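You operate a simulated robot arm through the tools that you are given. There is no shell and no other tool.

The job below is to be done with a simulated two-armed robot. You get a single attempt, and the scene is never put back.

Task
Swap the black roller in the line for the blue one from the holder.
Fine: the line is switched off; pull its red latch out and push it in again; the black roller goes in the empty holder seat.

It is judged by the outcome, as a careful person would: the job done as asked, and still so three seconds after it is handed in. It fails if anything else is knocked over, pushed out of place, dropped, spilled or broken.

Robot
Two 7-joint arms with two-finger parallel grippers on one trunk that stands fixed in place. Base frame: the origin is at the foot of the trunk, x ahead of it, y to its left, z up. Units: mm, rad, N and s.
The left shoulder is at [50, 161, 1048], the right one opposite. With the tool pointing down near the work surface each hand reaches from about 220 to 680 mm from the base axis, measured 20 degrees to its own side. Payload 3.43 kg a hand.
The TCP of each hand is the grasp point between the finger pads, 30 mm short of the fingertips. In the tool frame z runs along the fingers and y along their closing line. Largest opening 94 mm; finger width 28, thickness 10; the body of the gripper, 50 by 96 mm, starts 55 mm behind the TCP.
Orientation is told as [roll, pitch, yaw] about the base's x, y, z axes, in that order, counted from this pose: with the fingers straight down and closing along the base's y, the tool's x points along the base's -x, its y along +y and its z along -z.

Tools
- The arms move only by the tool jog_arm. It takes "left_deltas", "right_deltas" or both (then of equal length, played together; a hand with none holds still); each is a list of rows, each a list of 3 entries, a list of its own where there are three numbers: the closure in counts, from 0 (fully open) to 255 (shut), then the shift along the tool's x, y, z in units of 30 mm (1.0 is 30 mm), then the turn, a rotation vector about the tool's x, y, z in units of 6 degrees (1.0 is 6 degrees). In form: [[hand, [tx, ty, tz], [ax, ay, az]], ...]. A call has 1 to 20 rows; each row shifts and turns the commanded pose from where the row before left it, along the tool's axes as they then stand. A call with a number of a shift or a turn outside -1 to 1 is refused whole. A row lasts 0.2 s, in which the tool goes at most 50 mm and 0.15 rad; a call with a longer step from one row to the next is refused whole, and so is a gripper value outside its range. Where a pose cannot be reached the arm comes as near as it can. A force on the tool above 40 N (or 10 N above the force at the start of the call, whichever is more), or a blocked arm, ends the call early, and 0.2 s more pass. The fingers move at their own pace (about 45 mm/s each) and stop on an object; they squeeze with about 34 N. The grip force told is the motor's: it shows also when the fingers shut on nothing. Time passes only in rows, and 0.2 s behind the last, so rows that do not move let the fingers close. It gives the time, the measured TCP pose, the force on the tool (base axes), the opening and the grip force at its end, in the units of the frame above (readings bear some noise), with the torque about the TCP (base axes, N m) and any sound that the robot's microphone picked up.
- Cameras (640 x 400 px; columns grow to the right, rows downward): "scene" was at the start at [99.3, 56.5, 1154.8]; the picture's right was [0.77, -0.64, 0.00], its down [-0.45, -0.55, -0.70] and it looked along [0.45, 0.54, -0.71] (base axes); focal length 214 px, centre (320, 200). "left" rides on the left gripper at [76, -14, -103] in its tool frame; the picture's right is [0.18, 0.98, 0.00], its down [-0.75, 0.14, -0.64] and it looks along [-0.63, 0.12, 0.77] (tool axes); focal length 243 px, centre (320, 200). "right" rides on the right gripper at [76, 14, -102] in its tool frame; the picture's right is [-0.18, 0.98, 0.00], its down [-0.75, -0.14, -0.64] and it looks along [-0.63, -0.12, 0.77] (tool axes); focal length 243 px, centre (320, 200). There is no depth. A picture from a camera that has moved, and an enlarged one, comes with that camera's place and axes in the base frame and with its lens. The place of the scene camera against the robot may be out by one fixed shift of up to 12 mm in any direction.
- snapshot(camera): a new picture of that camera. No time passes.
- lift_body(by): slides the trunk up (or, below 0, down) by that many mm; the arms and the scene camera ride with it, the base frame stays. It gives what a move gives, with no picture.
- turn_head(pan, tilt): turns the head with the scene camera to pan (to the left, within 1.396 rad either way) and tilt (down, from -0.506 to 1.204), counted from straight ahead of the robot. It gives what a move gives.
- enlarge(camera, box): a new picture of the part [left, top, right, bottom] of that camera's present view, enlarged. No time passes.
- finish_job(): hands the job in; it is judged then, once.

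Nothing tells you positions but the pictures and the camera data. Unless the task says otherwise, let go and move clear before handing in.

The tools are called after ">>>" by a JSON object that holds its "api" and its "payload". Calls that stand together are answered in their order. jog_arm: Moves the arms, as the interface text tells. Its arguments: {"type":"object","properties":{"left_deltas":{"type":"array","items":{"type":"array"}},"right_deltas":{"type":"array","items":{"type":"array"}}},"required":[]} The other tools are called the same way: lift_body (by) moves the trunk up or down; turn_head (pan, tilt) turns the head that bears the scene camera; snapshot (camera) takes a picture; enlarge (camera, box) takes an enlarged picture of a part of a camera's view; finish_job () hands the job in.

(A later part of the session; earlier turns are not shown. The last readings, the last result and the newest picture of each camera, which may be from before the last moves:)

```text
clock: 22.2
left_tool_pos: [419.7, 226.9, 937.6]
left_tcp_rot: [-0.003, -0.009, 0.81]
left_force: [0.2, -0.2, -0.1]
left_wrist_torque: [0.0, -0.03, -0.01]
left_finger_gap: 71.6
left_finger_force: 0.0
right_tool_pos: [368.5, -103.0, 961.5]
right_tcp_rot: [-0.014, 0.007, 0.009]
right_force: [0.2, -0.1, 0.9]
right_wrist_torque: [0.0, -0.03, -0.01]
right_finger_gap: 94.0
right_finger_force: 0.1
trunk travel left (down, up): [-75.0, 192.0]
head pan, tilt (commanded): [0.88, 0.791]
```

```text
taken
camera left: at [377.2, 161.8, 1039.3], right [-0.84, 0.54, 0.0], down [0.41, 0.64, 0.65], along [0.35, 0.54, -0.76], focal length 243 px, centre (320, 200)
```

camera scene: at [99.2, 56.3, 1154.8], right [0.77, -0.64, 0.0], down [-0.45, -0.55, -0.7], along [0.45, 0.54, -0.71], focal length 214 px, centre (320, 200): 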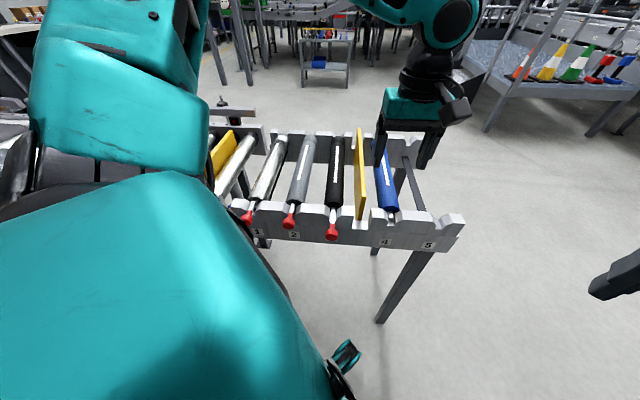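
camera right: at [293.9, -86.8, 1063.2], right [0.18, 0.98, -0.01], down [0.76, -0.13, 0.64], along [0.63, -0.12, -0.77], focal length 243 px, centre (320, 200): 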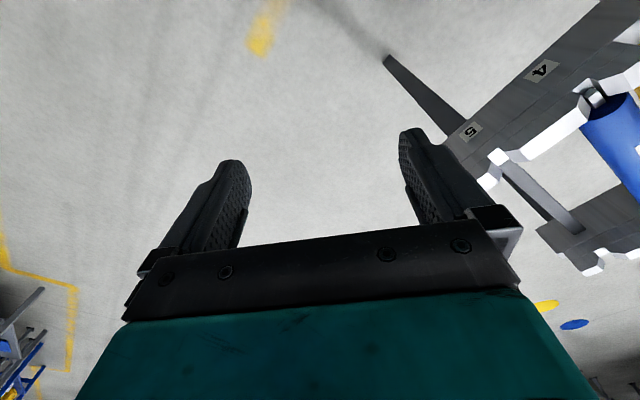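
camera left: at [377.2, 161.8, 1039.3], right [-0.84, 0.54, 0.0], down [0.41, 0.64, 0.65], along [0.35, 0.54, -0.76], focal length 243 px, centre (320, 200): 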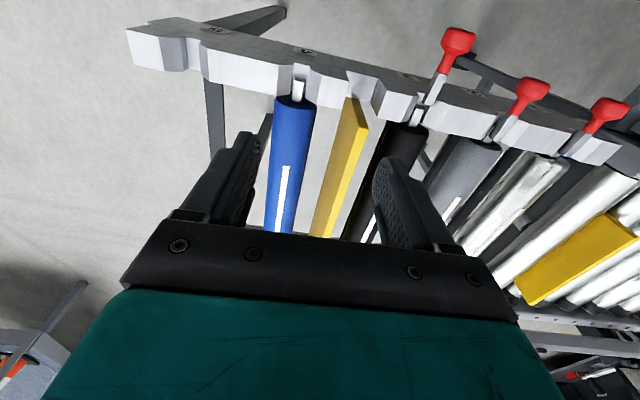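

I'm correcting the small twist from that touch, then viewing slots 4 and 5 square-on.

>>> {"api": "jog_arm", "payload": {"left_deltas": [[60, [0, 0, 0], [-0.029, 0.086, 0.235]], [60, [0.19, -0.7, 0], [0, 0, 0]], [60, [0.19, -0.7, 0], [0, 0, 0]], [60, [0.19, -0.7, 0], [0, 0, 0]], [60, [0, 0, 0], [0, 0, 0]], [60, [0, 0, 0], [0, 0, 0]]]}}

>>> {"api": "snapshot", "payload": {"camera": "left"}}

>>> {"api": "enlarge", "payload": {"camera": "left", "box": [180, 20, 420, 170]}}

```text
clock: 23.6
left_tool_pos: [452.5, 170.3, 937.3]
left_tcp_rot: [0.0, 0.002, 0.786]
left_force: [-0.5, 0.1, -0.4]
left_wrist_torque: [0.03, 0.01, -0.01]
left_finger_gap: 71.9
left_finger_force: 0.0
right_tool_pos: [368.1, -101.9, 959.8]
right_tcp_rot: [-0.013, 0.006, 0.007]
right_force: [-0.3, 0.4, 0.5]
right_wrist_torque: [-0.02, -0.03, 0.0]
right_finger_gap: 93.9
right_finger_force: 0.0
trunk travel left (down, up): [-75.0, 192.0]
head pan, tilt (commanded): [0.88, 0.791]
```

```text
taken
camera left: at [409.5, 106.7, 1039.8], right [-0.83, 0.56, 0.0], down [0.43, 0.63, 0.64], along [0.36, 0.53, -0.77], focal length 243 px, centre (320, 200)
```

left: 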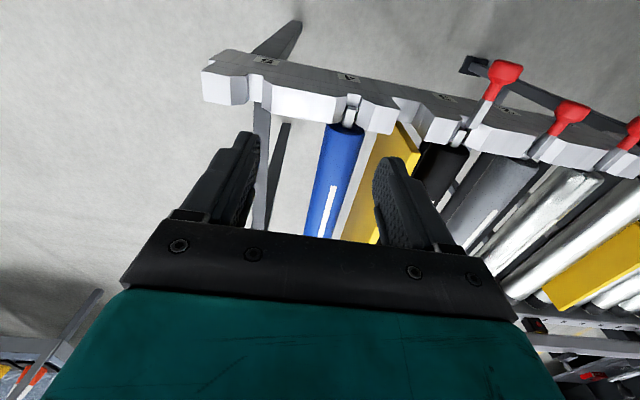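

```text
2.67 times, centred on (300, 95) of left
camera zoom: at [409.5, 106.7, 1039.8], right [-0.83, 0.56, 0.0], down [0.43, 0.63, 0.64], along [0.36, 0.53, -0.77], focal length 647 px, centre (373, 480)
```

zoom: 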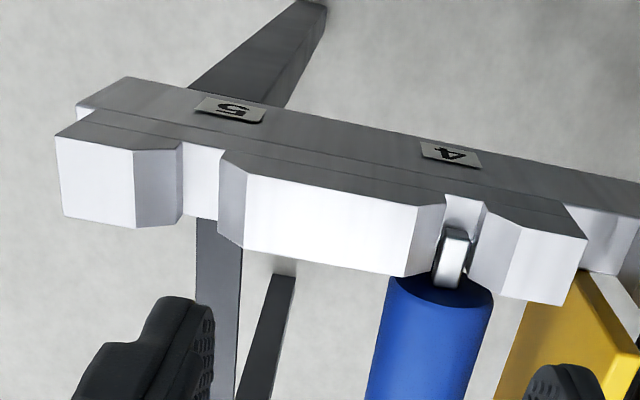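

I want the slot pitch free of height error, so I'm taking a view with the camera directly in line with each slot, starting with slot 5.

>>> {"api": "jog_arm", "payload": {"left_deltas": [[60, [0, -0.87, 0], [0, 0, 0]], [60, [0, -0.87, 0], [0, 0, 0]], [60, [0, 0, 0], [0, 0, 0]], [60, [0, 0, 0], [0, 0, 0]]]}}

>>> {"api": "enlarge", "payload": {"camera": "left", "box": [240, 20, 400, 120]}}

```text
clock: 24.6
left_tool_pos: [476.1, 146.8, 938.4]
left_tcp_rot: [0.001, 0.002, 0.786]
left_force: [-0.2, -0.2, -0.3]
left_wrist_torque: [0.03, 0.01, -0.01]
left_finger_gap: 71.7
left_finger_force: 0.0
left hand out of reach, approached as far as the arm can: row 2
right_tool_pos: [369.2, -103.5, 960.7]
right_tcp_rot: [-0.014, 0.007, 0.009]
right_force: [-0.4, -0.1, -0.3]
right_wrist_torque: [0.02, 0.02, 0.0]
right_finger_gap: 93.9
right_finger_force: 0.0
trunk travel left (down, up): [-75.0, 192.0]
head pan, tilt (commanded): [0.88, 0.791]
```

```text
4.00 times, centred on (320, 70) of left
camera zoom: at [434.1, 82.5, 1040.5], right [-0.83, 0.56, 0.0], down [0.43, 0.63, 0.64], along [0.36, 0.53, -0.77], focal length 970 px, centre (320, 720)
```

zoom: 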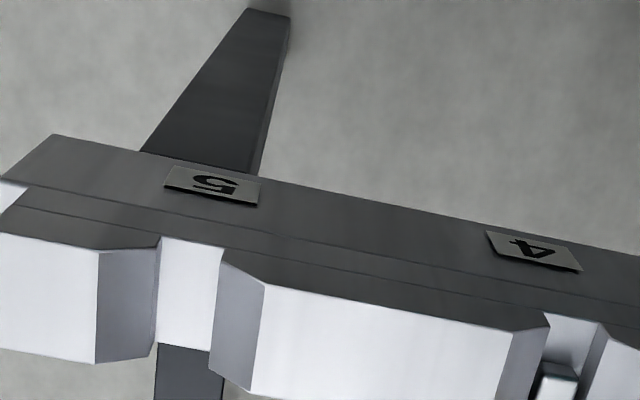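

Slot 5 comes out near u≈270, about 110 mm past slot 4 at u≈160–161. Some poses with yaw 45° fall out of reach here, so I'm testing a forward finger tilt over the seat with the empty hand.

>>> {"api": "jog_arm", "payload": {"left_deltas": [[60, [-0.9, 0.6, 0], [0, 0, 0]], [60, [-0.9, 0.6, 0], [0, 0, 0]], [60, [-0.9, 0.6, 0], [0, 0, 0]], [60, [-0.9, 0.6, 0], [0, 0, 0]], [60, [0, 0, 0], [0, -1, 0]], [60, [0, 0, 0], [0, -1, 0]], [60, [0, 0, 0], [0, -1, 0]], [60, [0, 0, 0], [0, 0, 0]]]}}

```text
clock: 26.4
left_tool_pos: [502.2, 273.2, 937.2]
left_tcp_rot: [0.001, -0.314, 0.784]
left_force: [-1.0, -0.4, 0.3]
left_wrist_torque: [-0.02, 0.01, -0.01]
left_finger_gap: 72.0
left_finger_force: 0.1
right_tool_pos: [369.3, -102.8, 960.8]
right_tcp_rot: [-0.014, 0.005, 0.01]
right_force: [-0.5, 0.0, -0.2]
right_wrist_torque: [0.01, 0.01, 0.01]
right_finger_gap: 93.9
right_finger_force: 0.1
trunk travel left (down, up): [-75.0, 192.0]
head pan, tilt (commanded): [0.88, 0.791]
```

>>> {"api": "jog_arm", "payload": {"left_deltas": [[60, [-0.571, -0.72, 0.185], [0, 0, 0]], [60, [-0.571, -0.72, 0.185], [0, 0, 0]], [60, [-0.571, -0.72, 0.185], [0, 0, 0]], [60, [-0.571, -0.72, 0.185], [0, 0, 0]], [60, [-0.571, -0.72, 0.185], [0, 0, 0]], [60, [0, 0, 0], [0, 0, 0]]]}}

```text
clock: 27.8
left_tool_pos: [597.5, 283.7, 941.3]
left_tcp_rot: [-0.002, -0.314, 0.784]
left_force: [-0.2, 0.4, -0.1]
left_wrist_torque: [0.01, -0.01, 0.01]
left_finger_gap: 72.2
left_finger_force: 0.0
left hand out of reach, approached as far as the arm can: row 4, 5
right_tool_pos: [369.1, -102.8, 961.1]
right_tcp_rot: [-0.014, 0.006, 0.009]
right_force: [0.7, -1.0, 0.2]
right_wrist_torque: [-0.01, 0.03, -0.02]
right_finger_gap: 93.9
right_finger_force: 0.0
trunk travel left (down, up): [-75.0, 192.0]
head pan, tilt (commanded): [0.88, 0.791]
```

With the trunk at this height the arm still falls short, and reach improves when the shoulder sits higher above the hand. I'm raising the trunk and re-testing.

>>> {"api": "lift_body", "payload": {"by": 150}}

>>> {"api": "jog_arm", "payload": {"left_deltas": [[60, [0.309, 0, 0.951], [0, 0, 0]], [60, [0.309, 0, 0.951], [0, 0, 0]], [60, [0.309, 0, 0.951], [0, 0, 0]], [60, [0.309, 0, 0.951], [0, 0, 0]], [60, [0.309, 0, 0.951], [0, 0, 0]], [60, [0, 0, 0], [0, 0, 0]], [60, [-0.3, -0.8, 0.1], [0, 0, 0]], [60, [-0.3, -0.8, 0.1], [0, 0, 0]], [60, [0, 0, 0], [0, 0, 0]]]}}

```text
clock: 29.6
left_tool_pos: [597.4, 282.1, 1090.4]
left_tcp_rot: [-0.002, -0.311, 0.785]
left_force: [0.1, -0.1, -0.4]
left_wrist_torque: [0.0, 0.02, 0.0]
left_finger_gap: 71.9
left_finger_force: 0.0
right_tool_pos: [369.5, -102.4, 1110.5]
right_tcp_rot: [-0.014, 0.007, 0.008]
right_force: [0.2, 0.1, 0.0]
right_wrist_torque: [0.04, -0.01, 0.04]
right_finger_gap: 93.9
right_finger_force: 0.1
trunk travel left (down, up): [-225.0, 42.0]
head pan, tilt (commanded): [0.88, 0.791]
```

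```text
clock: 31.6
left_tool_pos: [569.6, 302.0, 973.3]
left_tcp_rot: [-0.004, -0.313, 0.785]
left_force: [0.1, 0.2, -0.1]
left_wrist_torque: [0.0, 0.0, 0.0]
left_finger_gap: 72.0
left_finger_force: 0.0
left hand out of reach, approached as far as the arm can: row 1, 2, 3, 4, 5, 7, 8
right_tool_pos: [369.7, -103.8, 1110.3]
right_tcp_rot: [-0.013, 0.007, 0.009]
right_force: [0.7, 0.6, -0.3]
right_wrist_torque: [-0.03, 0.01, -0.05]
right_finger_gap: 94.0
right_finger_force: 0.0
trunk travel left (down, up): [-225.0, 42.0]
head pan, tilt (commanded): [0.88, 0.791]
```

Lowering the hand relative to the shoulder reduces the reach, so the trunk should stay low. The limit may come from the wrist yaw, so I'm restoring the trunk and testing other yaws, since the fingers are symmetric.

>>> {"api": "jog_arm", "payload": {"left_deltas": [[60, [-0.309, 0, -0.951], [0, 0, 0]], [60, [-0.309, 0, -0.951], [0, 0, 0]], [60, [-0.309, 0, -0.951], [0, 0, 0]], [60, [-0.309, 0, -0.951], [0, 0, 0]], [60, [0, 0, 0], [0, 0, 0]]]}}

>>> {"api": "lift_body", "payload": {"by": -150}}

>>> {"api": "jog_arm", "payload": {"left_deltas": [[60, [0.6, 0, -0.2], [0, 0, 0]], [60, [0.6, 0, -0.2], [0, 0, 0]], [60, [0, 0, 0], [0, 1, 0]], [60, [0, 0, 0], [0, 1, 0]], [60, [0, 0, 0], [0, 1, 0]], [60, [0, 0, 0], [0, 0, 0.94]], [60, [0, 0, 0], [0, 0, 0.94]], [60, [0, 0, 0], [0, 0, 0.94]], [60, [0, 0, 0], [0, 0, 0.94]], [60, [0, 0, 0], [0, 0, 0.94]], [60, [0, 0, 0], [0, 0, 0.94]], [60, [0, 0, 0], [0, 0, 0.94]], [60, [0, 0, 0], [0, 0, 0.94]], [60, [0, 0, 0], [0, 0, 0]]]}}

```text
clock: 32.8
left_tool_pos: [569.4, 301.3, 1093.0]
left_tcp_rot: [-0.003, -0.311, 0.784]
left_force: [-1.1, 0.8, 0.3]
left_wrist_torque: [0.03, 0.01, -0.03]
left_finger_gap: 71.8
left_finger_force: 0.0
right_tool_pos: [368.5, -102.9, 1110.5]
right_tcp_rot: [-0.014, 0.008, 0.01]
right_force: [0.6, 0.4, 0.1]
right_wrist_torque: [-0.02, 0.01, -0.02]
right_finger_gap: 94.2
right_finger_force: 0.0
trunk travel left (down, up): [-225.0, 42.0]
head pan, tilt (commanded): [0.88, 0.791]
```

```text
clock: 34.5
left_tool_pos: [569.3, 301.7, 942.4]
left_tcp_rot: [-0.005, -0.315, 0.786]
left_force: [0.6, 0.6, -0.5]
left_wrist_torque: [0.0, -0.01, -0.01]
left_finger_gap: 71.8
left_finger_force: 0.0
right_tool_pos: [369.5, -102.7, 960.9]
right_tcp_rot: [-0.016, 0.008, 0.008]
right_force: [0.6, 0.9, -0.6]
right_wrist_torque: [-0.03, 0.02, -0.01]
right_finger_gap: 94.0
right_finger_force: 0.0
trunk travel left (down, up): [-75.0, 192.0]
head pan, tilt (commanded): [0.88, 0.791]
```

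```text
clock: 37.5
left_tool_pos: [543.2, 274.0, 941.8]
left_tcp_rot: [-0.002, -0.001, -0.004]
left_force: [0.9, -1.0, -0.5]
left_wrist_torque: [-0.04, -0.04, -0.03]
left_finger_gap: 71.8
left_finger_force: 0.0
right_tool_pos: [369.9, -102.2, 959.5]
right_tcp_rot: [-0.014, 0.008, 0.009]
right_force: [0.1, -0.3, -0.5]
right_wrist_torque: [-0.02, 0.03, 0.01]
right_finger_gap: 94.1
right_finger_force: 0.0
trunk travel left (down, up): [-75.0, 192.0]
head pan, tilt (commanded): [0.88, 0.791]
```

>>> {"api": "jog_arm", "payload": {"left_deltas": [[60, [-0.6, 0, 0], [0, 0, 0]], [60, [-0.6, 0, 0], [0, 0, 0]], [60, [-0.6, 0, 0], [0, 0, 0]], [60, [-0.6, 0, 0], [0, 0, 0]], [60, [-0.6, 0, 0], [0, 0, 0]], [60, [-0.6, 0, 0], [0, 0, 0]], [60, [0, 0, 0], [0, 0, 0]]]}}

```text
clock: 39.1
left_tool_pos: [575.1, 288.2, 943.5]
left_tcp_rot: [-0.002, 0.0, -0.004]
left_force: [0.3, 0.1, 0.2]
left_wrist_torque: [-0.04, -0.04, 0.01]
left_finger_gap: 71.8
left_finger_force: 0.0
left hand out of reach, approached as far as the arm can: row 2, 3, 4, 5, 6
right_tool_pos: [369.1, -103.1, 959.2]
right_tcp_rot: [-0.014, 0.007, 0.009]
right_force: [-0.7, 0.1, 0.8]
right_wrist_torque: [-0.01, -0.02, -0.02]
right_finger_gap: 93.8
right_finger_force: 0.0
trunk travel left (down, up): [-75.0, 192.0]
head pan, tilt (commanded): [0.88, 0.791]
```

>>> {"api": "turn_head", "payload": {"pan": 0.7, "tilt": 0.3}}

>>> {"api": "snapshot", "payload": {"camera": "scene"}}

>>> {"api": "snapshot", "payload": {"camera": "left"}}

>>> {"api": "snapshot", "payload": {"camera": "right"}}

```text
clock: 40.0
left_tool_pos: [575.7, 286.8, 942.7]
left_tcp_rot: [-0.002, -0.001, -0.002]
left_force: [0.3, -0.8, 0.4]
left_wrist_torque: [-0.03, 0.0, -0.01]
left_finger_gap: 71.8
left_finger_force: 0.0
right_tool_pos: [369.4, -102.9, 960.6]
right_tcp_rot: [-0.015, 0.007, 0.008]
right_force: [0.4, 0.3, 0.5]
right_wrist_torque: [0.01, -0.02, -0.02]
right_finger_gap: 93.9
right_finger_force: 0.0
trunk travel left (down, up): [-75.0, 192.0]
head pan, tilt (commanded): [0.7, 0.3]
```

```text
taken
camera scene: at [119.0, 54.2, 1198.4], right [0.64, -0.76, 0.0], down [-0.23, -0.19, -0.96], along [0.73, 0.62, -0.3], focal length 214 px, centre (320, 200)
```

scene: 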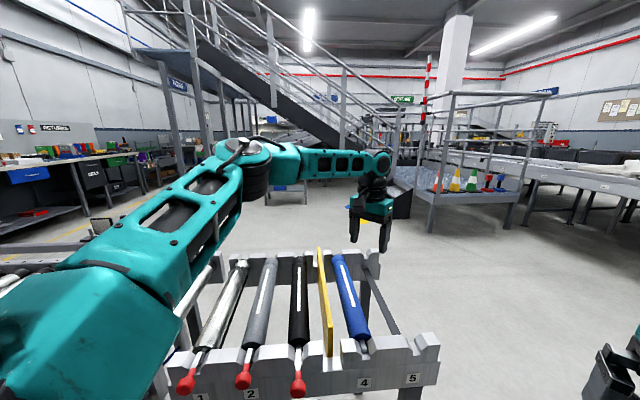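

```text
taken
camera left: at [500.5, 274.4, 1046.1], right [-0.18, 0.98, 0.0], down [0.75, 0.14, 0.64], along [0.63, 0.11, -0.77], focal length 243 px, centre (320, 200)
```

left: 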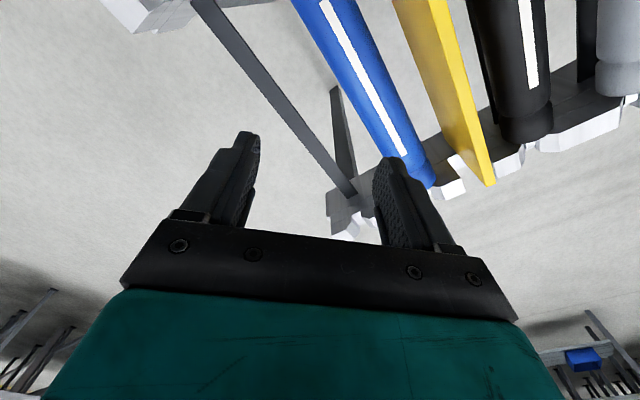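

```text
taken
camera right: at [294.1, -86.3, 1063.2], right [0.18, 0.98, -0.01], down [0.76, -0.13, 0.64], along [0.63, -0.12, -0.77], focal length 243 px, centre (320, 200)
```

right: 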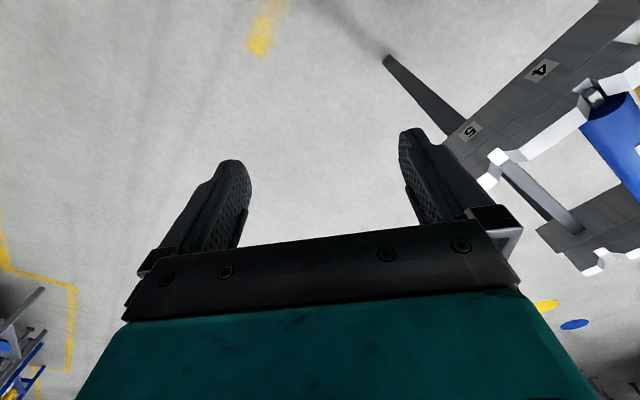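

The arm isn't fully extended. The elbow is swung out to the left, and the hand's boundary matches a circle around a stuck elbow. I'll bring the hand in close and low in the free space before the rail, so the arm re-poses, and then extend again.

>>> {"api": "jog_arm", "payload": {"left_deltas": [[60, [0.917, -0.623, 0], [0, 0, 0]], [60, [0.917, -0.623, 0], [0, 0, 0]], [60, [0.917, -0.623, 0], [0, 0, 0]], [60, [0.917, -0.623, 0], [0, 0, 0]], [60, [0.917, -0.623, 0], [0, 0, 0]], [60, [0.917, -0.623, 0], [0, 0, 0]], [60, [0.917, -0.623, 0], [0, 0, 0]], [60, [0.917, -0.623, 0], [0, 0, 0]], [60, [0.917, -0.623, 0], [0, 0, 0]], [60, [0.917, -0.623, 0], [0, 0, 0]], [60, [0, 0, 0], [0, 0, 0]]], "right_deltas": [[0, [0, -0.9, 0], [0, 0, 0]], [0, [0, -0.9, 0], [0, 0, 0]], [0, [0, -0.9, 0], [0, 0, 0]], [0, [0, -0.9, 0], [0, 0, 0]], [0, [0, 0, 0], [0, 0, 0]], [0, [0, 0, 0], [0, 0, 0]], [0, [0, 0, 0], [0, 0, 0]], [0, [0, 0, 0], [0, 0, 0]], [0, [0, 0, 0], [0, 0, 0]], [0, [0, 0, 0], [0, 0, 0]], [0, [0, 0, 0], [0, 0, 0]]]}}

>>> {"api": "snapshot", "payload": {"camera": "scene"}}

```text
clock: 42.5
left_tool_pos: [299.3, 101.5, 944.5]
left_tcp_rot: [-0.002, -0.001, -0.003]
left_force: [-0.3, 0.3, -1.0]
left_wrist_torque: [0.0, -0.03, 0.0]
left_finger_gap: 71.7
left_finger_force: 0.1
right_tool_pos: [370.5, -210.8, 961.6]
right_tcp_rot: [-0.015, 0.007, 0.008]
right_force: [-1.0, -0.4, 0.3]
right_wrist_torque: [-0.03, -0.02, 0.01]
right_finger_gap: 94.4
right_finger_force: 0.0
trunk travel left (down, up): [-75.0, 192.0]
head pan, tilt (commanded): [0.7, 0.3]
```

```text
taken
camera scene: at [119.0, 54.1, 1198.5], right [0.64, -0.76, 0.0], down [-0.23, -0.19, -0.96], along [0.73, 0.62, -0.3], focal length 214 px, centre (320, 200)
```

scene: 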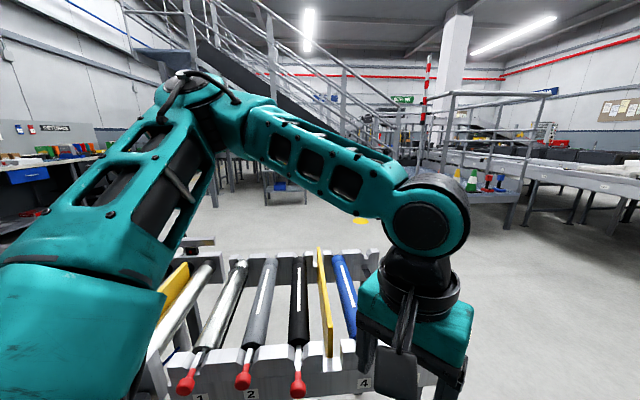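

>>> {"api": "jog_arm", "payload": {"left_deltas": [[60, [0, 0, 1], [0, 0, 0]], [60, [0, 0, 1], [0, 0, 0]], [60, [0, 0, 1], [0, 0, 0]], [60, [0, 0, 1], [0, 0, 0]], [60, [0, 0, 1], [0, 0, 0]], [60, [0, 0, 1], [0, 0, 0]], [60, [0, 0, 0], [0, 0, 0]]]}}

>>> {"api": "snapshot", "payload": {"camera": "scene"}}

```text
clock: 44.0
left_tool_pos: [299.0, 136.3, 784.1]
left_tcp_rot: [-0.004, -0.001, -0.004]
left_force: [-0.2, -0.1, -0.9]
left_wrist_torque: [0.01, 0.01, 0.02]
left_finger_gap: 72.0
left_finger_force: 0.1
left hand out of reach, approached as far as the arm can: row 4, 5, 6
right_tool_pos: [369.7, -211.1, 961.9]
right_tcp_rot: [-0.013, 0.007, 0.008]
right_force: [-0.1, -0.1, 0.6]
right_wrist_torque: [-0.01, -0.02, 0.0]
right_finger_gap: 94.1
right_finger_force: 0.1
trunk travel left (down, up): [-75.0, 192.0]
head pan, tilt (commanded): [0.7, 0.3]
```

```text
taken
camera scene: at [119.0, 54.2, 1198.5], right [0.64, -0.76, 0.0], down [-0.23, -0.19, -0.96], along [0.73, 0.62, -0.3], focal length 214 px, centre (320, 200)
```

scene: 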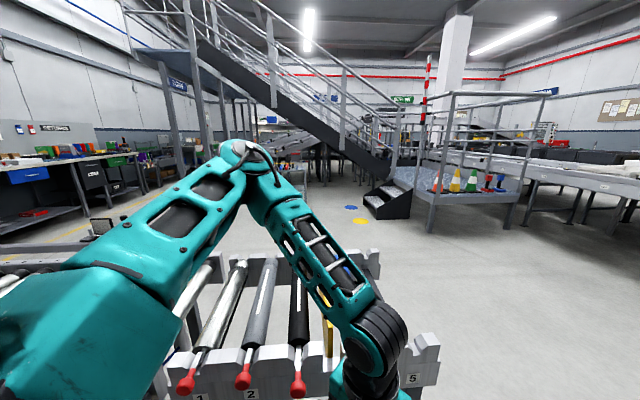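

The arm can't swing further right in this posture. To probe the true low-height reach safely, I'm raising the trunk so that a hand height of about 950 mm stands in for the work height, then extending in free air.

>>> {"api": "lift_body", "payload": {"by": 180}}

>>> {"api": "jog_arm", "payload": {"left_deltas": [[60, [-0.947, 0.344, 0], [0, 0, 0]], [60, [-0.947, 0.344, 0], [0, 0, 0]], [60, [-0.947, 0.344, 0], [0, 0, 0]], [60, [-0.947, 0.344, 0], [0, 0, 0]], [60, [-0.947, 0.344, 0], [0, 0, 0]], [60, [-0.947, 0.344, 0], [0, 0, 0]], [60, [-0.947, 0.344, 0], [0, 0, 0]], [60, [-0.947, 0.344, 0], [0, 0, 0]], [60, [-0.947, 0.344, 0], [0, 0, 0]], [60, [-0.947, 0.344, 0], [0, 0, 0]], [60, [-0.947, 0.344, 0], [0, 0, 0]], [60, [-0.947, 0.344, 0], [0, 0, 0]], [60, [0, 0, 0], [0, 0, 0]]]}}

>>> {"api": "snapshot", "payload": {"camera": "scene"}}

```text
clock: 46.0
left_tool_pos: [299.4, 136.0, 964.8]
left_tcp_rot: [-0.004, 0.0, -0.004]
left_force: [0.6, -0.5, -0.2]
left_wrist_torque: [0.03, -0.01, 0.02]
left_finger_gap: 71.8
left_finger_force: 0.0
right_tool_pos: [369.0, -210.1, 1141.4]
right_tcp_rot: [-0.014, 0.008, 0.007]
right_force: [1.2, -0.6, 0.0]
right_wrist_torque: [-0.01, -0.02, 0.04]
right_finger_gap: 94.0
right_finger_force: 0.0
trunk travel left (down, up): [-255.0, 12.0]
head pan, tilt (commanded): [0.7, 0.3]
```

```text
clock: 48.9
left_tool_pos: [556.7, 302.0, 1013.7]
left_tcp_rot: [-0.003, -0.004, -0.003]
left_force: [-0.4, -0.6, -0.5]
left_wrist_torque: [0.04, -0.01, -0.02]
left_finger_gap: 71.8
left_finger_force: 0.1
left hand out of reach, approached as far as the arm can: row 6, 7, 8, 9, 10, 11, 12
right_tool_pos: [370.6, -211.5, 1142.9]
right_tcp_rot: [-0.013, 0.006, 0.009]
right_force: [0.3, 0.4, 0.1]
right_wrist_torque: [0.01, 0.01, 0.03]
right_finger_gap: 94.0
right_finger_force: 0.0
trunk travel left (down, up): [-255.0, 12.0]
head pan, tilt (commanded): [0.7, 0.3]
```

```text
taken
camera scene: at [119.0, 54.1, 1378.5], right [0.64, -0.76, 0.0], down [-0.23, -0.19, -0.96], along [0.73, 0.62, -0.3], focal length 214 px, centre (320, 200)
```

scene: 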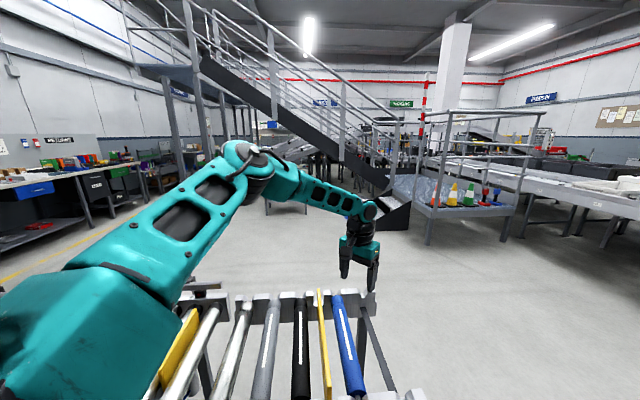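

The upper arm seems stuck in its swing. I'm checking whether the elbow can drop by taking the hand left and low relative to the shoulder, then sweeping right again.

>>> {"api": "jog_arm", "payload": {"left_deltas": [[60, [0.76, 0.82, 0], [0, 0, 0]], [60, [0.76, 0.82, 0], [0, 0, 0]], [60, [0.76, 0.82, 0], [0, 0, 0]], [60, [0.76, 0.82, 0], [0, 0, 0]], [60, [0.76, 0.82, 0], [0, 0, 0]], [60, [0.76, 0.82, 0], [0, 0, 0]], [60, [0, 0, 0.9], [0, 0, 0]], [60, [0, 0, 0.9], [0, 0, 0]], [60, [0, 0, 0.9], [0, 0, 0]], [60, [0, 0, 0.9], [0, 0, 0]], [60, [0, 0, 0.9], [0, 0, 0]], [60, [0, 0, 0.9], [0, 0, 0]], [60, [0, 0, 0], [0, 0, 0]]]}}

>>> {"api": "snapshot", "payload": {"camera": "scene"}}

```text
clock: 51.6
left_tool_pos: [417.1, 449.3, 857.8]
left_tcp_rot: [-0.003, -0.002, -0.003]
left_force: [-1.0, -0.6, 0.0]
left_wrist_torque: [0.02, 0.0, -0.04]
left_finger_gap: 72.0
left_finger_force: 0.1
left hand out of reach, approached as far as the arm can: row 12
right_tool_pos: [370.5, -210.3, 1143.0]
right_tcp_rot: [-0.015, 0.007, 0.008]
right_force: [0.1, 0.0, -0.1]
right_wrist_torque: [0.01, 0.02, -0.01]
right_finger_gap: 93.9
right_finger_force: 0.1
trunk travel left (down, up): [-255.0, 12.0]
head pan, tilt (commanded): [0.7, 0.3]
```

```text
taken
camera scene: at [119.3, 54.1, 1378.5], right [0.64, -0.76, 0.0], down [-0.23, -0.19, -0.96], along [0.73, 0.62, -0.3], focal length 214 px, centre (320, 200)
```

scene: 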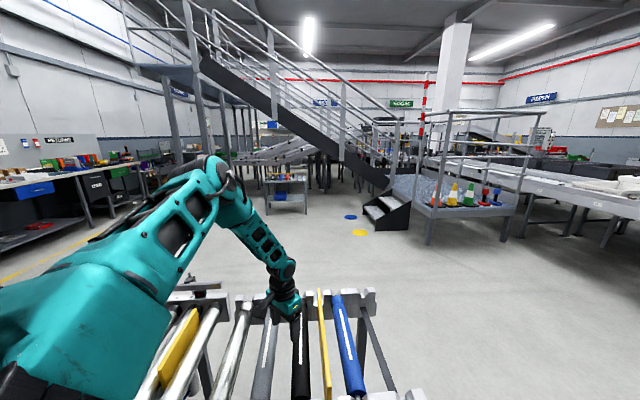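

The arm truly can't swing its elbow further in, so vertical fingers cannot reach seat 5. A gripper can tilt about a round roller's axis, though, so I'm testing in free air with the fingers tilted about 25° toward +u and 25° forward, at the equivalent height.

>>> {"api": "jog_arm", "payload": {"left_deltas": [[60, [0, 0, -1], [0, 0, 0]], [60, [0, 0, -1], [0, 0, 0]], [60, [0, 0, -1], [0, 0, 0]], [60, [0, 0, -1], [0, 0, 0]], [60, [0, 0, -1], [0, 0, 0]], [60, [0, 0, 0], [0, 0, -0.94]], [60, [0, 0, 0], [0, 0, -0.94]], [60, [0, 0, 0], [0, 0, -0.94]], [60, [0, 0, 0], [0, 0, -0.94]], [60, [0, 0, 0], [0, 0, -0.94]], [60, [0, 0, 0], [0, 0, -0.94]], [60, [0, 0, 0], [0, 0, -0.94]], [60, [0, 0, 0], [0, 0, -0.92]], [60, [0, 0, 0], [0.834, 0, 0]], [60, [0, 0, 0], [0.834, 0, 0]], [60, [0, 0, 0], [0.834, 0, 0]], [60, [0, 0, 0], [0.834, 0, 0]], [60, [0, 0, 0], [0.834, 0, 0]], [60, [0, 0, 0], [0, 0, 0]]]}}

>>> {"api": "jog_arm", "payload": {"left_deltas": [[60, [0, 0, 0], [0, -0.834, 0]], [60, [0, 0, 0], [0, -0.834, 0]], [60, [0, 0, 0], [0, -0.834, 0]], [60, [0, 0, 0], [0, -0.834, 0]], [60, [0, 0, 0], [0, -0.834, 0]], [60, [0.096, -0.885, 0.41], [0, 0, 0]], [60, [0.096, -0.885, 0.41], [0, 0, 0]], [60, [0.096, -0.885, 0.41], [0, 0, 0]], [60, [0.096, -0.885, 0.41], [0, 0, 0]], [60, [0.096, -0.885, 0.41], [0, 0, 0]], [60, [0.096, -0.885, 0.41], [0, 0, 0]], [60, [0.096, -0.885, 0.41], [0, 0, 0]], [60, [0.096, -0.885, 0.41], [0, 0, 0]], [60, [0.096, -0.885, 0.41], [0, 0, 0]], [60, [0.096, -0.885, 0.41], [0, 0, 0]], [60, [0, 0, 0], [0, 0, 0]]]}}

>>> {"api": "snapshot", "payload": {"camera": "scene"}}

```text
clock: 55.6
left_tool_pos: [417.4, 448.0, 1008.0]
left_tcp_rot: [-0.441, 0.003, 0.783]
left_force: [-0.1, 1.4, 0.3]
left_wrist_torque: [0.0, -0.02, -0.02]
left_finger_gap: 71.9
left_finger_force: 0.1
right_tool_pos: [369.0, -210.7, 1141.1]
right_tcp_rot: [-0.012, 0.008, 0.01]
right_force: [0.2, 0.0, 0.2]
right_wrist_torque: [0.06, 0.02, 0.05]
right_finger_gap: 94.0
right_finger_force: 0.1
trunk travel left (down, up): [-255.0, 12.0]
head pan, tilt (commanded): [0.7, 0.3]
```

```text
clock: 59.0
left_tool_pos: [641.2, 259.6, 1009.2]
left_tcp_rot: [-0.478, -0.39, 0.976]
left_force: [-0.6, -0.1, 0.7]
left_wrist_torque: [-0.04, 0.01, 0.03]
left_finger_gap: 71.7
left_finger_force: 0.1
right_tool_pos: [369.4, -211.2, 1142.7]
right_tcp_rot: [-0.014, 0.007, 0.01]
right_force: [-0.4, -0.6, -0.6]
right_wrist_torque: [0.01, -0.01, -0.01]
right_finger_gap: 93.8
right_finger_force: 0.1
trunk travel left (down, up): [-255.0, 12.0]
head pan, tilt (commanded): [0.7, 0.3]
```

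```text
taken
camera scene: at [118.9, 54.2, 1378.5], right [0.64, -0.76, 0.0], down [-0.23, -0.19, -0.96], along [0.73, 0.62, -0.3], focal length 214 px, centre (320, 200)
```

scene: 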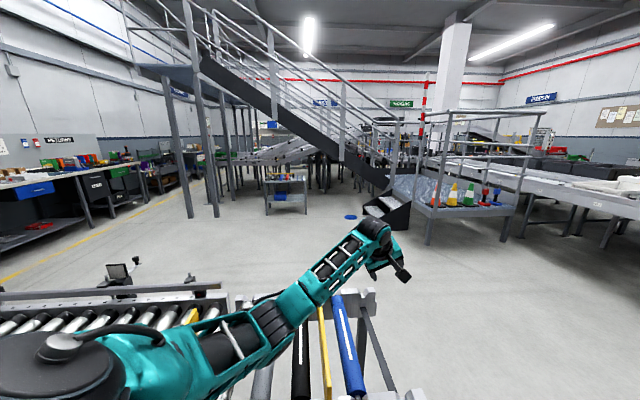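

That reached with no limit, and the arm re-posed with its elbow low. Now I'm checking whether vertical fingers work in this new posture by undoing the tilts in place.

>>> {"api": "jog_arm", "payload": {"left_deltas": [[60, [0, 0, 0], [0, 0.834, 0]], [60, [0, 0, 0], [0, 0.834, 0]], [60, [0, 0, 0], [0, 0.834, 0]], [60, [0, 0, 0], [0, 0.834, 0]], [60, [0, 0, 0], [0, 0.834, 0]], [60, [0, 0, 0], [-0.834, 0, 0]], [60, [0, 0, 0], [-0.834, 0, 0]], [60, [0, 0, 0], [-0.834, 0, 0]], [60, [0, 0, 0], [-0.834, 0, 0]], [60, [0, 0, 0], [-0.834, 0, 0]], [60, [0, 0, 0], [0, 0, 0]]]}}

>>> {"api": "snapshot", "payload": {"camera": "scene"}}

```text
clock: 61.5
left_tool_pos: [641.0, 258.3, 1009.3]
left_tcp_rot: [-0.002, 0.001, 0.781]
left_force: [-0.4, 0.2, 0.8]
left_wrist_torque: [0.01, -0.01, -0.01]
left_finger_gap: 71.7
left_finger_force: 0.0
right_tool_pos: [369.5, -211.1, 1140.6]
right_tcp_rot: [-0.014, 0.007, 0.009]
right_force: [0.3, 0.3, 0.8]
right_wrist_torque: [0.01, -0.03, 0.0]
right_finger_gap: 94.2
right_finger_force: 0.1
trunk travel left (down, up): [-255.0, 12.0]
head pan, tilt (commanded): [0.7, 0.3]
```

```text
taken
camera scene: at [119.1, 54.3, 1378.5], right [0.64, -0.76, 0.0], down [-0.23, -0.19, -0.96], along [0.73, 0.62, -0.3], focal length 214 px, centre (320, 200)
```

scene: 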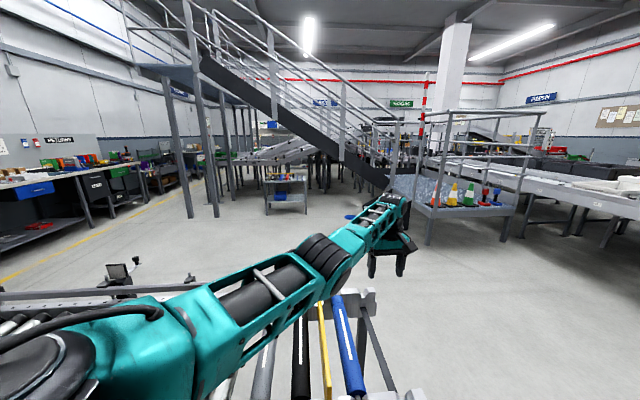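

With vertical fingers and the arm nearly straight, seat 5 is now reachable. I'm testing the loaded path with the empty hand: down to z≈940 here, then back along the rail to above the black roller.

>>> {"api": "jog_arm", "payload": {"left_deltas": [[60, [0, 0, 0.77], [0, 0, -0.04]], [60, [0, 0, 0.77], [0, 0, 0]], [60, [0, 0, 0.77], [0, 0, 0]], [60, [0, 0, 0], [0, 0, 0]]]}}

>>> {"api": "jog_arm", "payload": {"left_deltas": [[60, [0, 0.83, 0], [0, 0, 0]], [60, [0, 0.83, 0], [0, 0, 0]], [60, [0, 0.83, 0], [0, 0, 0]], [60, [0, 0.83, 0], [0, 0, 0]], [60, [0, 0.83, 0], [0, 0, 0]], [60, [0, 0.83, 0], [0, 0, 0]], [60, [0, 0.83, 0], [0, 0, 0]], [60, [0, 0.83, 0], [0, 0, 0]], [60, [0, 0.83, 0], [0, 0, 0]], [60, [0, 0.83, 0], [0, 0, 0]], [60, [0, 0, 0], [0, 0, 0]]]}}

>>> {"api": "snapshot", "payload": {"camera": "scene"}}

```text
clock: 62.5
left_tool_pos: [641.1, 259.6, 939.6]
left_tcp_rot: [-0.004, 0.002, 0.785]
left_force: [1.0, 1.1, -0.7]
left_wrist_torque: [0.0, -0.02, -0.01]
left_finger_gap: 71.9
left_finger_force: 0.1
right_tool_pos: [369.8, -212.4, 1141.4]
right_tcp_rot: [-0.015, 0.007, 0.009]
right_force: [-0.5, -0.8, -0.2]
right_wrist_torque: [0.02, 0.0, 0.01]
right_finger_gap: 94.0
right_finger_force: 0.1
trunk travel left (down, up): [-255.0, 12.0]
head pan, tilt (commanded): [0.7, 0.3]
```

```text
clock: 64.8
left_tool_pos: [465.2, 435.7, 938.2]
left_tcp_rot: [-0.005, 0.002, 0.785]
left_force: [-0.1, 0.1, 0.2]
left_wrist_torque: [0.0, -0.01, -0.03]
left_finger_gap: 71.9
left_finger_force: 0.1
right_tool_pos: [369.4, -211.2, 1141.4]
right_tcp_rot: [-0.014, 0.007, 0.011]
right_force: [0.1, 0.7, 0.1]
right_wrist_torque: [0.01, 0.03, 0.0]
right_finger_gap: 94.1
right_finger_force: 0.0
trunk travel left (down, up): [-255.0, 12.0]
head pan, tilt (commanded): [0.7, 0.3]
```

```text
taken
camera scene: at [119.1, 54.1, 1378.5], right [0.64, -0.76, 0.0], down [-0.23, -0.19, -0.96], along [0.73, 0.62, -0.3], focal length 214 px, centre (320, 200)
```

scene: 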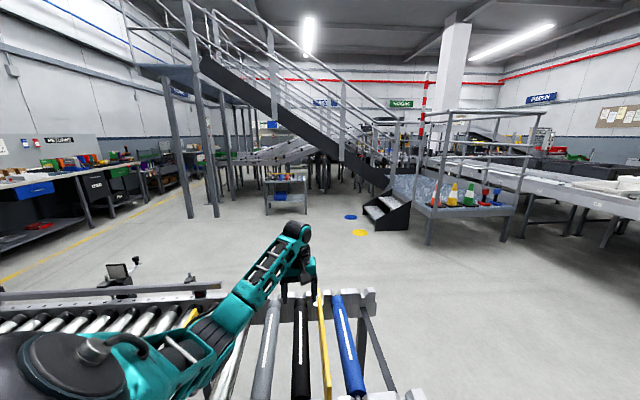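

The path is clean and the arm keeps its posture. I'm now above the black roller at u≈20.9, w≈637. I'm checking the alignment with the left camera before descending.

>>> {"api": "snapshot", "payload": {"camera": "left"}}

>>> {"api": "enlarge", "payload": {"camera": "left", "box": [200, 0, 440, 150]}}

>>> {"api": "turn_head", "payload": {"pan": 0.8, "tilt": 0.9}}

>>> {"api": "snapshot", "payload": {"camera": "scene"}}

```text
taken
camera left: at [422.3, 372.4, 1041.8], right [-0.83, 0.56, 0.0], down [0.43, 0.64, 0.64], along [0.36, 0.53, -0.77], focal length 243 px, centre (320, 200)
```

left: 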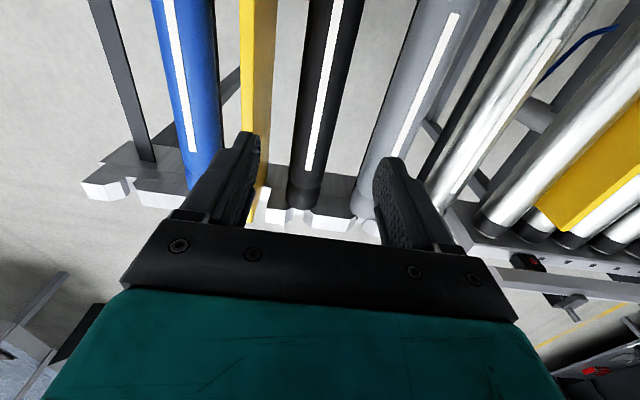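

```text
2.67 times, centred on (320, 75) of left
camera zoom: at [422.3, 372.4, 1041.8], right [-0.83, 0.56, 0.0], down [0.43, 0.64, 0.64], along [0.36, 0.53, -0.77], focal length 647 px, centre (320, 533)
```

zoom: 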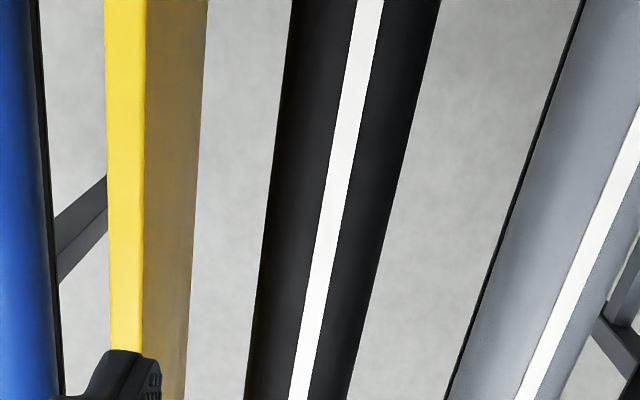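

```text
clock: 65.8
left_tool_pos: [466.0, 435.0, 940.7]
left_tcp_rot: [-0.003, 0.003, 0.787]
left_force: [-0.7, -0.1, 0.3]
left_wrist_torque: [0.03, -0.01, -0.01]
left_finger_gap: 71.8
left_finger_force: 0.2
right_tool_pos: [369.5, -210.8, 1142.0]
right_tcp_rot: [-0.015, 0.008, 0.008]
right_force: [0.3, -0.3, 0.1]
right_wrist_torque: [-0.01, 0.02, 0.0]
right_finger_gap: 93.8
right_finger_force: 0.1
trunk travel left (down, up): [-255.0, 12.0]
head pan, tilt (commanded): [0.799, 0.901]
```

```text
taken
camera scene: at [100.3, 48.1, 1326.3], right [0.72, -0.7, 0.0], down [-0.55, -0.56, -0.62], along [0.43, 0.45, -0.78], focal length 214 px, centre (320, 200)
```

scene: 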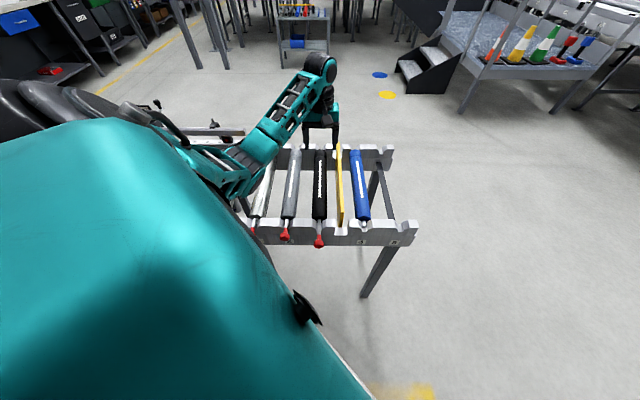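

The black roller's axis is at u≈19.8, r≈25, centre z≈752. I'm descending most of the way first, then checking.

>>> {"api": "jog_arm", "payload": {"left_deltas": [[60, [0, 0.04, 1], [-0.03, 0, 0]], [60, [0, 0, 1], [0, 0, 0]], [60, [0, 0, 1], [0, 0, 0]], [60, [0, 0, 0.9], [0, 0, 0]], [60, [0, 0, 0], [0, 0, 0]]]}}

>>> {"api": "snapshot", "payload": {"camera": "left"}}

>>> {"api": "enlarge", "payload": {"camera": "scene", "box": [220, 110, 420, 260]}}

```text
clock: 67.0
left_tool_pos: [465.1, 434.4, 821.4]
left_tcp_rot: [0.001, 0.001, 0.784]
left_force: [-0.3, -0.1, 0.3]
left_wrist_torque: [0.07, -0.03, -0.01]
left_finger_gap: 72.0
left_finger_force: 0.1
right_tool_pos: [369.8, -211.2, 1142.2]
right_tcp_rot: [-0.015, 0.008, 0.009]
right_force: [-0.3, 0.5, -0.3]
right_wrist_torque: [0.0, -0.03, -0.01]
right_finger_gap: 94.0
right_finger_force: 0.0
trunk travel left (down, up): [-255.0, 12.0]
head pan, tilt (commanded): [0.799, 0.901]
```

```text
taken
camera left: at [421.5, 372.4, 924.5], right [-0.83, 0.56, 0.0], down [0.43, 0.63, 0.64], along [0.36, 0.53, -0.77], focal length 243 px, centre (320, 200)
```

left: 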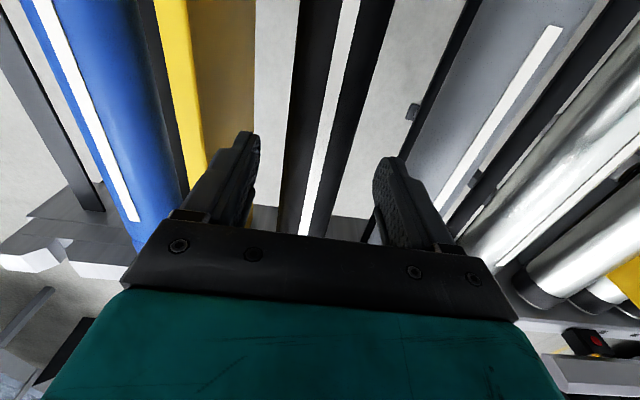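

```text
2.67 times, centred on (320, 185) of scene
camera zoom: at [100.2, 48.1, 1326.2], right [0.72, -0.7, 0.0], down [-0.55, -0.56, -0.62], along [0.43, 0.45, -0.78], focal length 572 px, centre (320, 240)
```

zoom: 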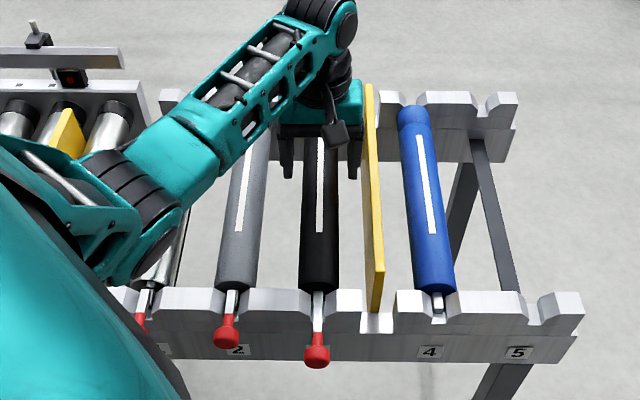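

>>> {"api": "jog_arm", "payload": {"left_deltas": [[60, [0, 0, 0.7], [0, 0, 0]], [60, [0, 0, 0.7], [0, 0, 0]], [60, [0, 0, 0.7], [0, 0, 0]], [60, [0, 0, 0], [0, 0, 0]]]}}

>>> {"api": "snapshot", "payload": {"camera": "left"}}

>>> {"api": "enlarge", "payload": {"camera": "scene", "box": [220, 110, 420, 260]}}

```text
clock: 68.0
left_tool_pos: [463.9, 434.5, 758.6]
left_tcp_rot: [0.0, 0.001, 0.784]
left_force: [-1.2, 0.4, -0.3]
left_wrist_torque: [-0.01, 0.0, -0.02]
left_finger_gap: 71.7
left_finger_force: 0.0
right_tool_pos: [369.6, -211.4, 1141.1]
right_tcp_rot: [-0.014, 0.007, 0.009]
right_force: [-0.3, 0.4, 0.7]
right_wrist_torque: [0.03, 0.01, -0.01]
right_finger_gap: 94.1
right_finger_force: 0.1
trunk travel left (down, up): [-255.0, 12.0]
head pan, tilt (commanded): [0.799, 0.901]
```

```text
taken
camera left: at [421.1, 372.3, 861.7], right [-0.83, 0.56, 0.0], down [0.43, 0.63, 0.64], along [0.36, 0.53, -0.77], focal length 243 px, centre (320, 200)
```

left: 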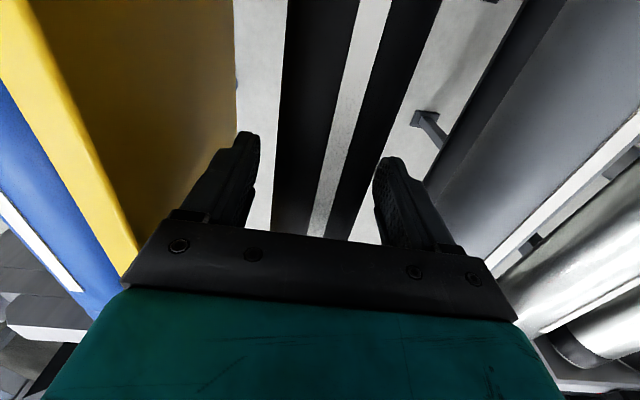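

```text
2.67 times, centred on (320, 185) of scene
camera zoom: at [100.2, 48.1, 1326.2], right [0.72, -0.7, 0.0], down [-0.55, -0.56, -0.62], along [0.43, 0.45, -0.78], focal length 572 px, centre (320, 240)
```

zoom: 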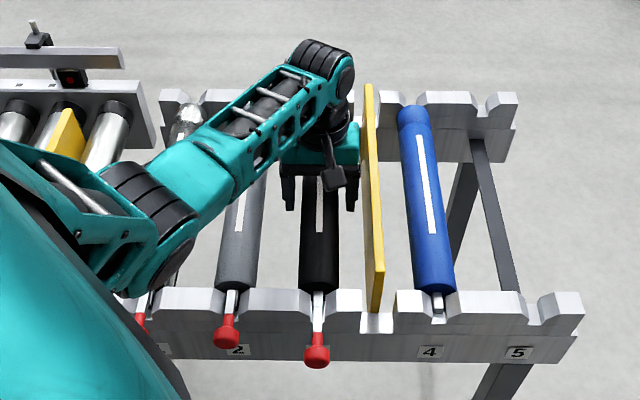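

The fingers straddle the black roller. I'm closing on it.

>>> {"api": "jog_arm", "payload": {"left_deltas": [[255, [0, 0, 0], [0, 0, 0]], [255, [0, 0, 0], [0, 0, 0]], [255, [0, 0, 0], [0, 0, 0]], [255, [0, 0, 0], [0, 0, 0]], [255, [0, 0, 0], [0, 0, 0]]]}}

```text
clock: 69.2
left_tool_pos: [463.7, 435.4, 760.0]
left_tcp_rot: [0.0, 0.001, 0.787]
left_force: [-1.3, 1.9, -0.6]
left_wrist_torque: [0.01, -0.01, -0.05]
left_finger_gap: 53.2
left_finger_force: 33.5
right_tool_pos: [368.4, -210.6, 1140.6]
right_tcp_rot: [-0.013, 0.006, 0.01]
right_force: [-0.2, 0.1, 0.3]
right_wrist_torque: [0.0, -0.01, -0.06]
right_finger_gap: 94.1
right_finger_force: 0.0
trunk travel left (down, up): [-255.0, 12.0]
head pan, tilt (commanded): [0.799, 0.901]
```

It's gripped at 53 mm. I'm starting a gentle lift with a force check.

>>> {"api": "jog_arm", "payload": {"left_deltas": [[255, [0, 0, -0.1], [0, 0, 0]], [255, [0, 0, -0.15], [0, 0, 0]], [255, [0, 0, -0.15], [0, 0, 0]], [255, [0, 0, 0], [0, 0, 0]]]}}

>>> {"api": "enlarge", "payload": {"camera": "scene", "box": [270, 180, 370, 255]}}

>>> {"api": "snapshot", "payload": {"camera": "left"}}

```text
clock: 70.2
left_tool_pos: [463.9, 435.3, 770.6]
left_tcp_rot: [0.0, 0.002, 0.788]
left_force: [0.9, 0.1, -5.8]
left_wrist_torque: [-0.01, -0.02, -0.01]
left_finger_gap: 53.2
left_finger_force: 34.4
right_tool_pos: [369.8, -211.2, 1142.2]
right_tcp_rot: [-0.013, 0.007, 0.008]
right_force: [-1.2, 0.6, 0.8]
right_wrist_torque: [-0.01, 0.0, 0.02]
right_finger_gap: 94.2
right_finger_force: 0.0
trunk travel left (down, up): [-255.0, 12.0]
head pan, tilt (commanded): [0.799, 0.901]
```

```text
5.33 times, centred on (320, 218) of scene
camera zoom: at [100.7, 48.6, 1326.1], right [0.72, -0.7, 0.0], down [-0.55, -0.56, -0.62], along [0.43, 0.45, -0.78], focal length 1144 px, centre (320, 107)
```

zoom: 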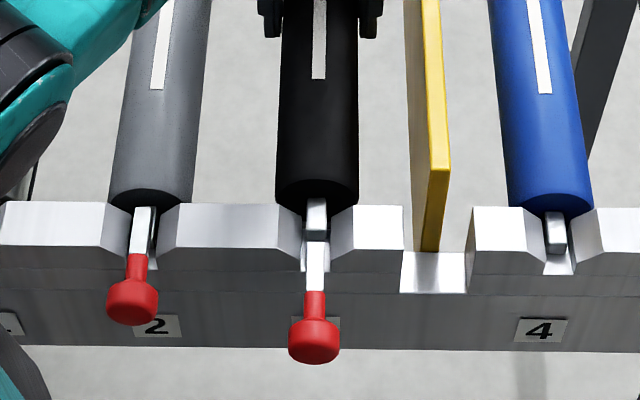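

```text
taken
camera left: at [421.3, 372.4, 873.2], right [-0.83, 0.56, 0.0], down [0.43, 0.63, 0.64], along [0.36, 0.53, -0.77], focal length 243 px, centre (320, 200)
```

left: 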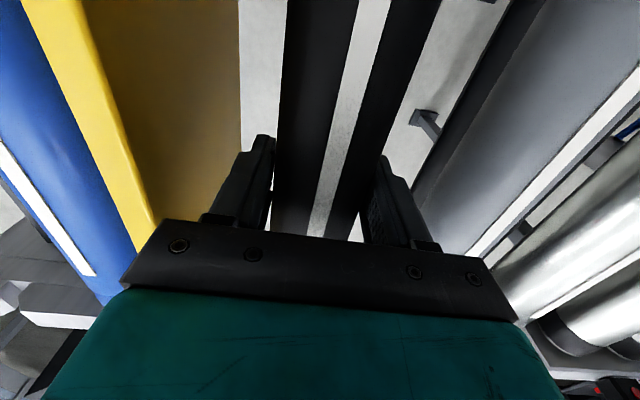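

The roller is free: about 6 N with no torque, so it's balanced. I'm lifting it well clear to z≈940.

>>> {"api": "jog_arm", "payload": {"left_deltas": [[255, [0, 0, -0.4], [0, 0, 0]], [255, [0, 0, -0.6], [0, 0, 0]], [255, [0, 0, -0.8], [0, 0, 0]], [255, [0, 0, -0.8], [0, 0, 0]], [255, [0, 0, -0.8], [0, 0, 0]], [255, [0, 0, -0.8], [0, 0, 0]], [255, [0, 0, -0.8], [0, 0, 0]], [255, [0, 0, -0.6], [0, 0, 0]], [255, [0, 0, 0], [0, 0, 0]]]}}

>>> {"api": "snapshot", "payload": {"camera": "scene"}}

>>> {"api": "snapshot", "payload": {"camera": "left"}}

```text
clock: 72.2
left_tool_pos: [463.9, 436.0, 938.8]
left_tcp_rot: [0.0, 0.002, 0.785]
left_force: [0.6, 0.6, -5.6]
left_wrist_torque: [-0.03, 0.02, 0.02]
left_finger_gap: 53.3
left_finger_force: 34.4
right_tool_pos: [369.6, -210.9, 1142.5]
right_tcp_rot: [-0.015, 0.008, 0.009]
right_force: [0.4, 0.2, -0.2]
right_wrist_torque: [-0.01, 0.0, 0.0]
right_finger_gap: 94.1
right_finger_force: 0.0
trunk travel left (down, up): [-255.0, 12.0]
head pan, tilt (commanded): [0.799, 0.901]
```

```text
taken
camera scene: at [100.8, 48.5, 1326.1], right [0.72, -0.7, 0.0], down [-0.55, -0.56, -0.62], along [0.43, 0.45, -0.78], focal length 214 px, centre (320, 200)
```

scene: 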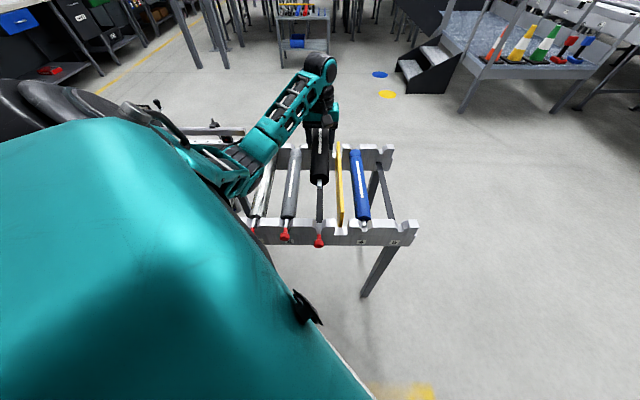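

```text
taken
camera left: at [422.1, 372.3, 1041.7], right [-0.83, 0.56, 0.0], down [0.43, 0.63, 0.64], along [0.36, 0.53, -0.77], focal length 243 px, centre (320, 200)
```

left: 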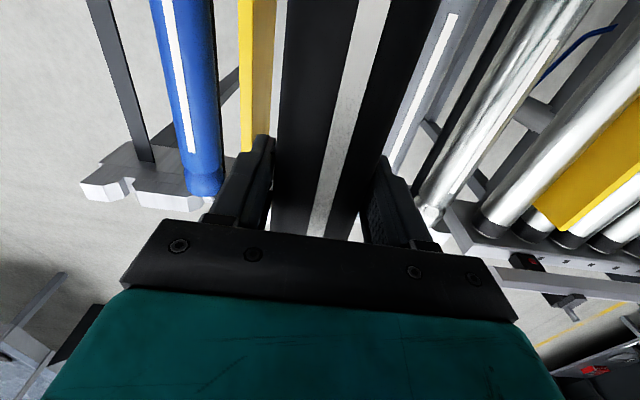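

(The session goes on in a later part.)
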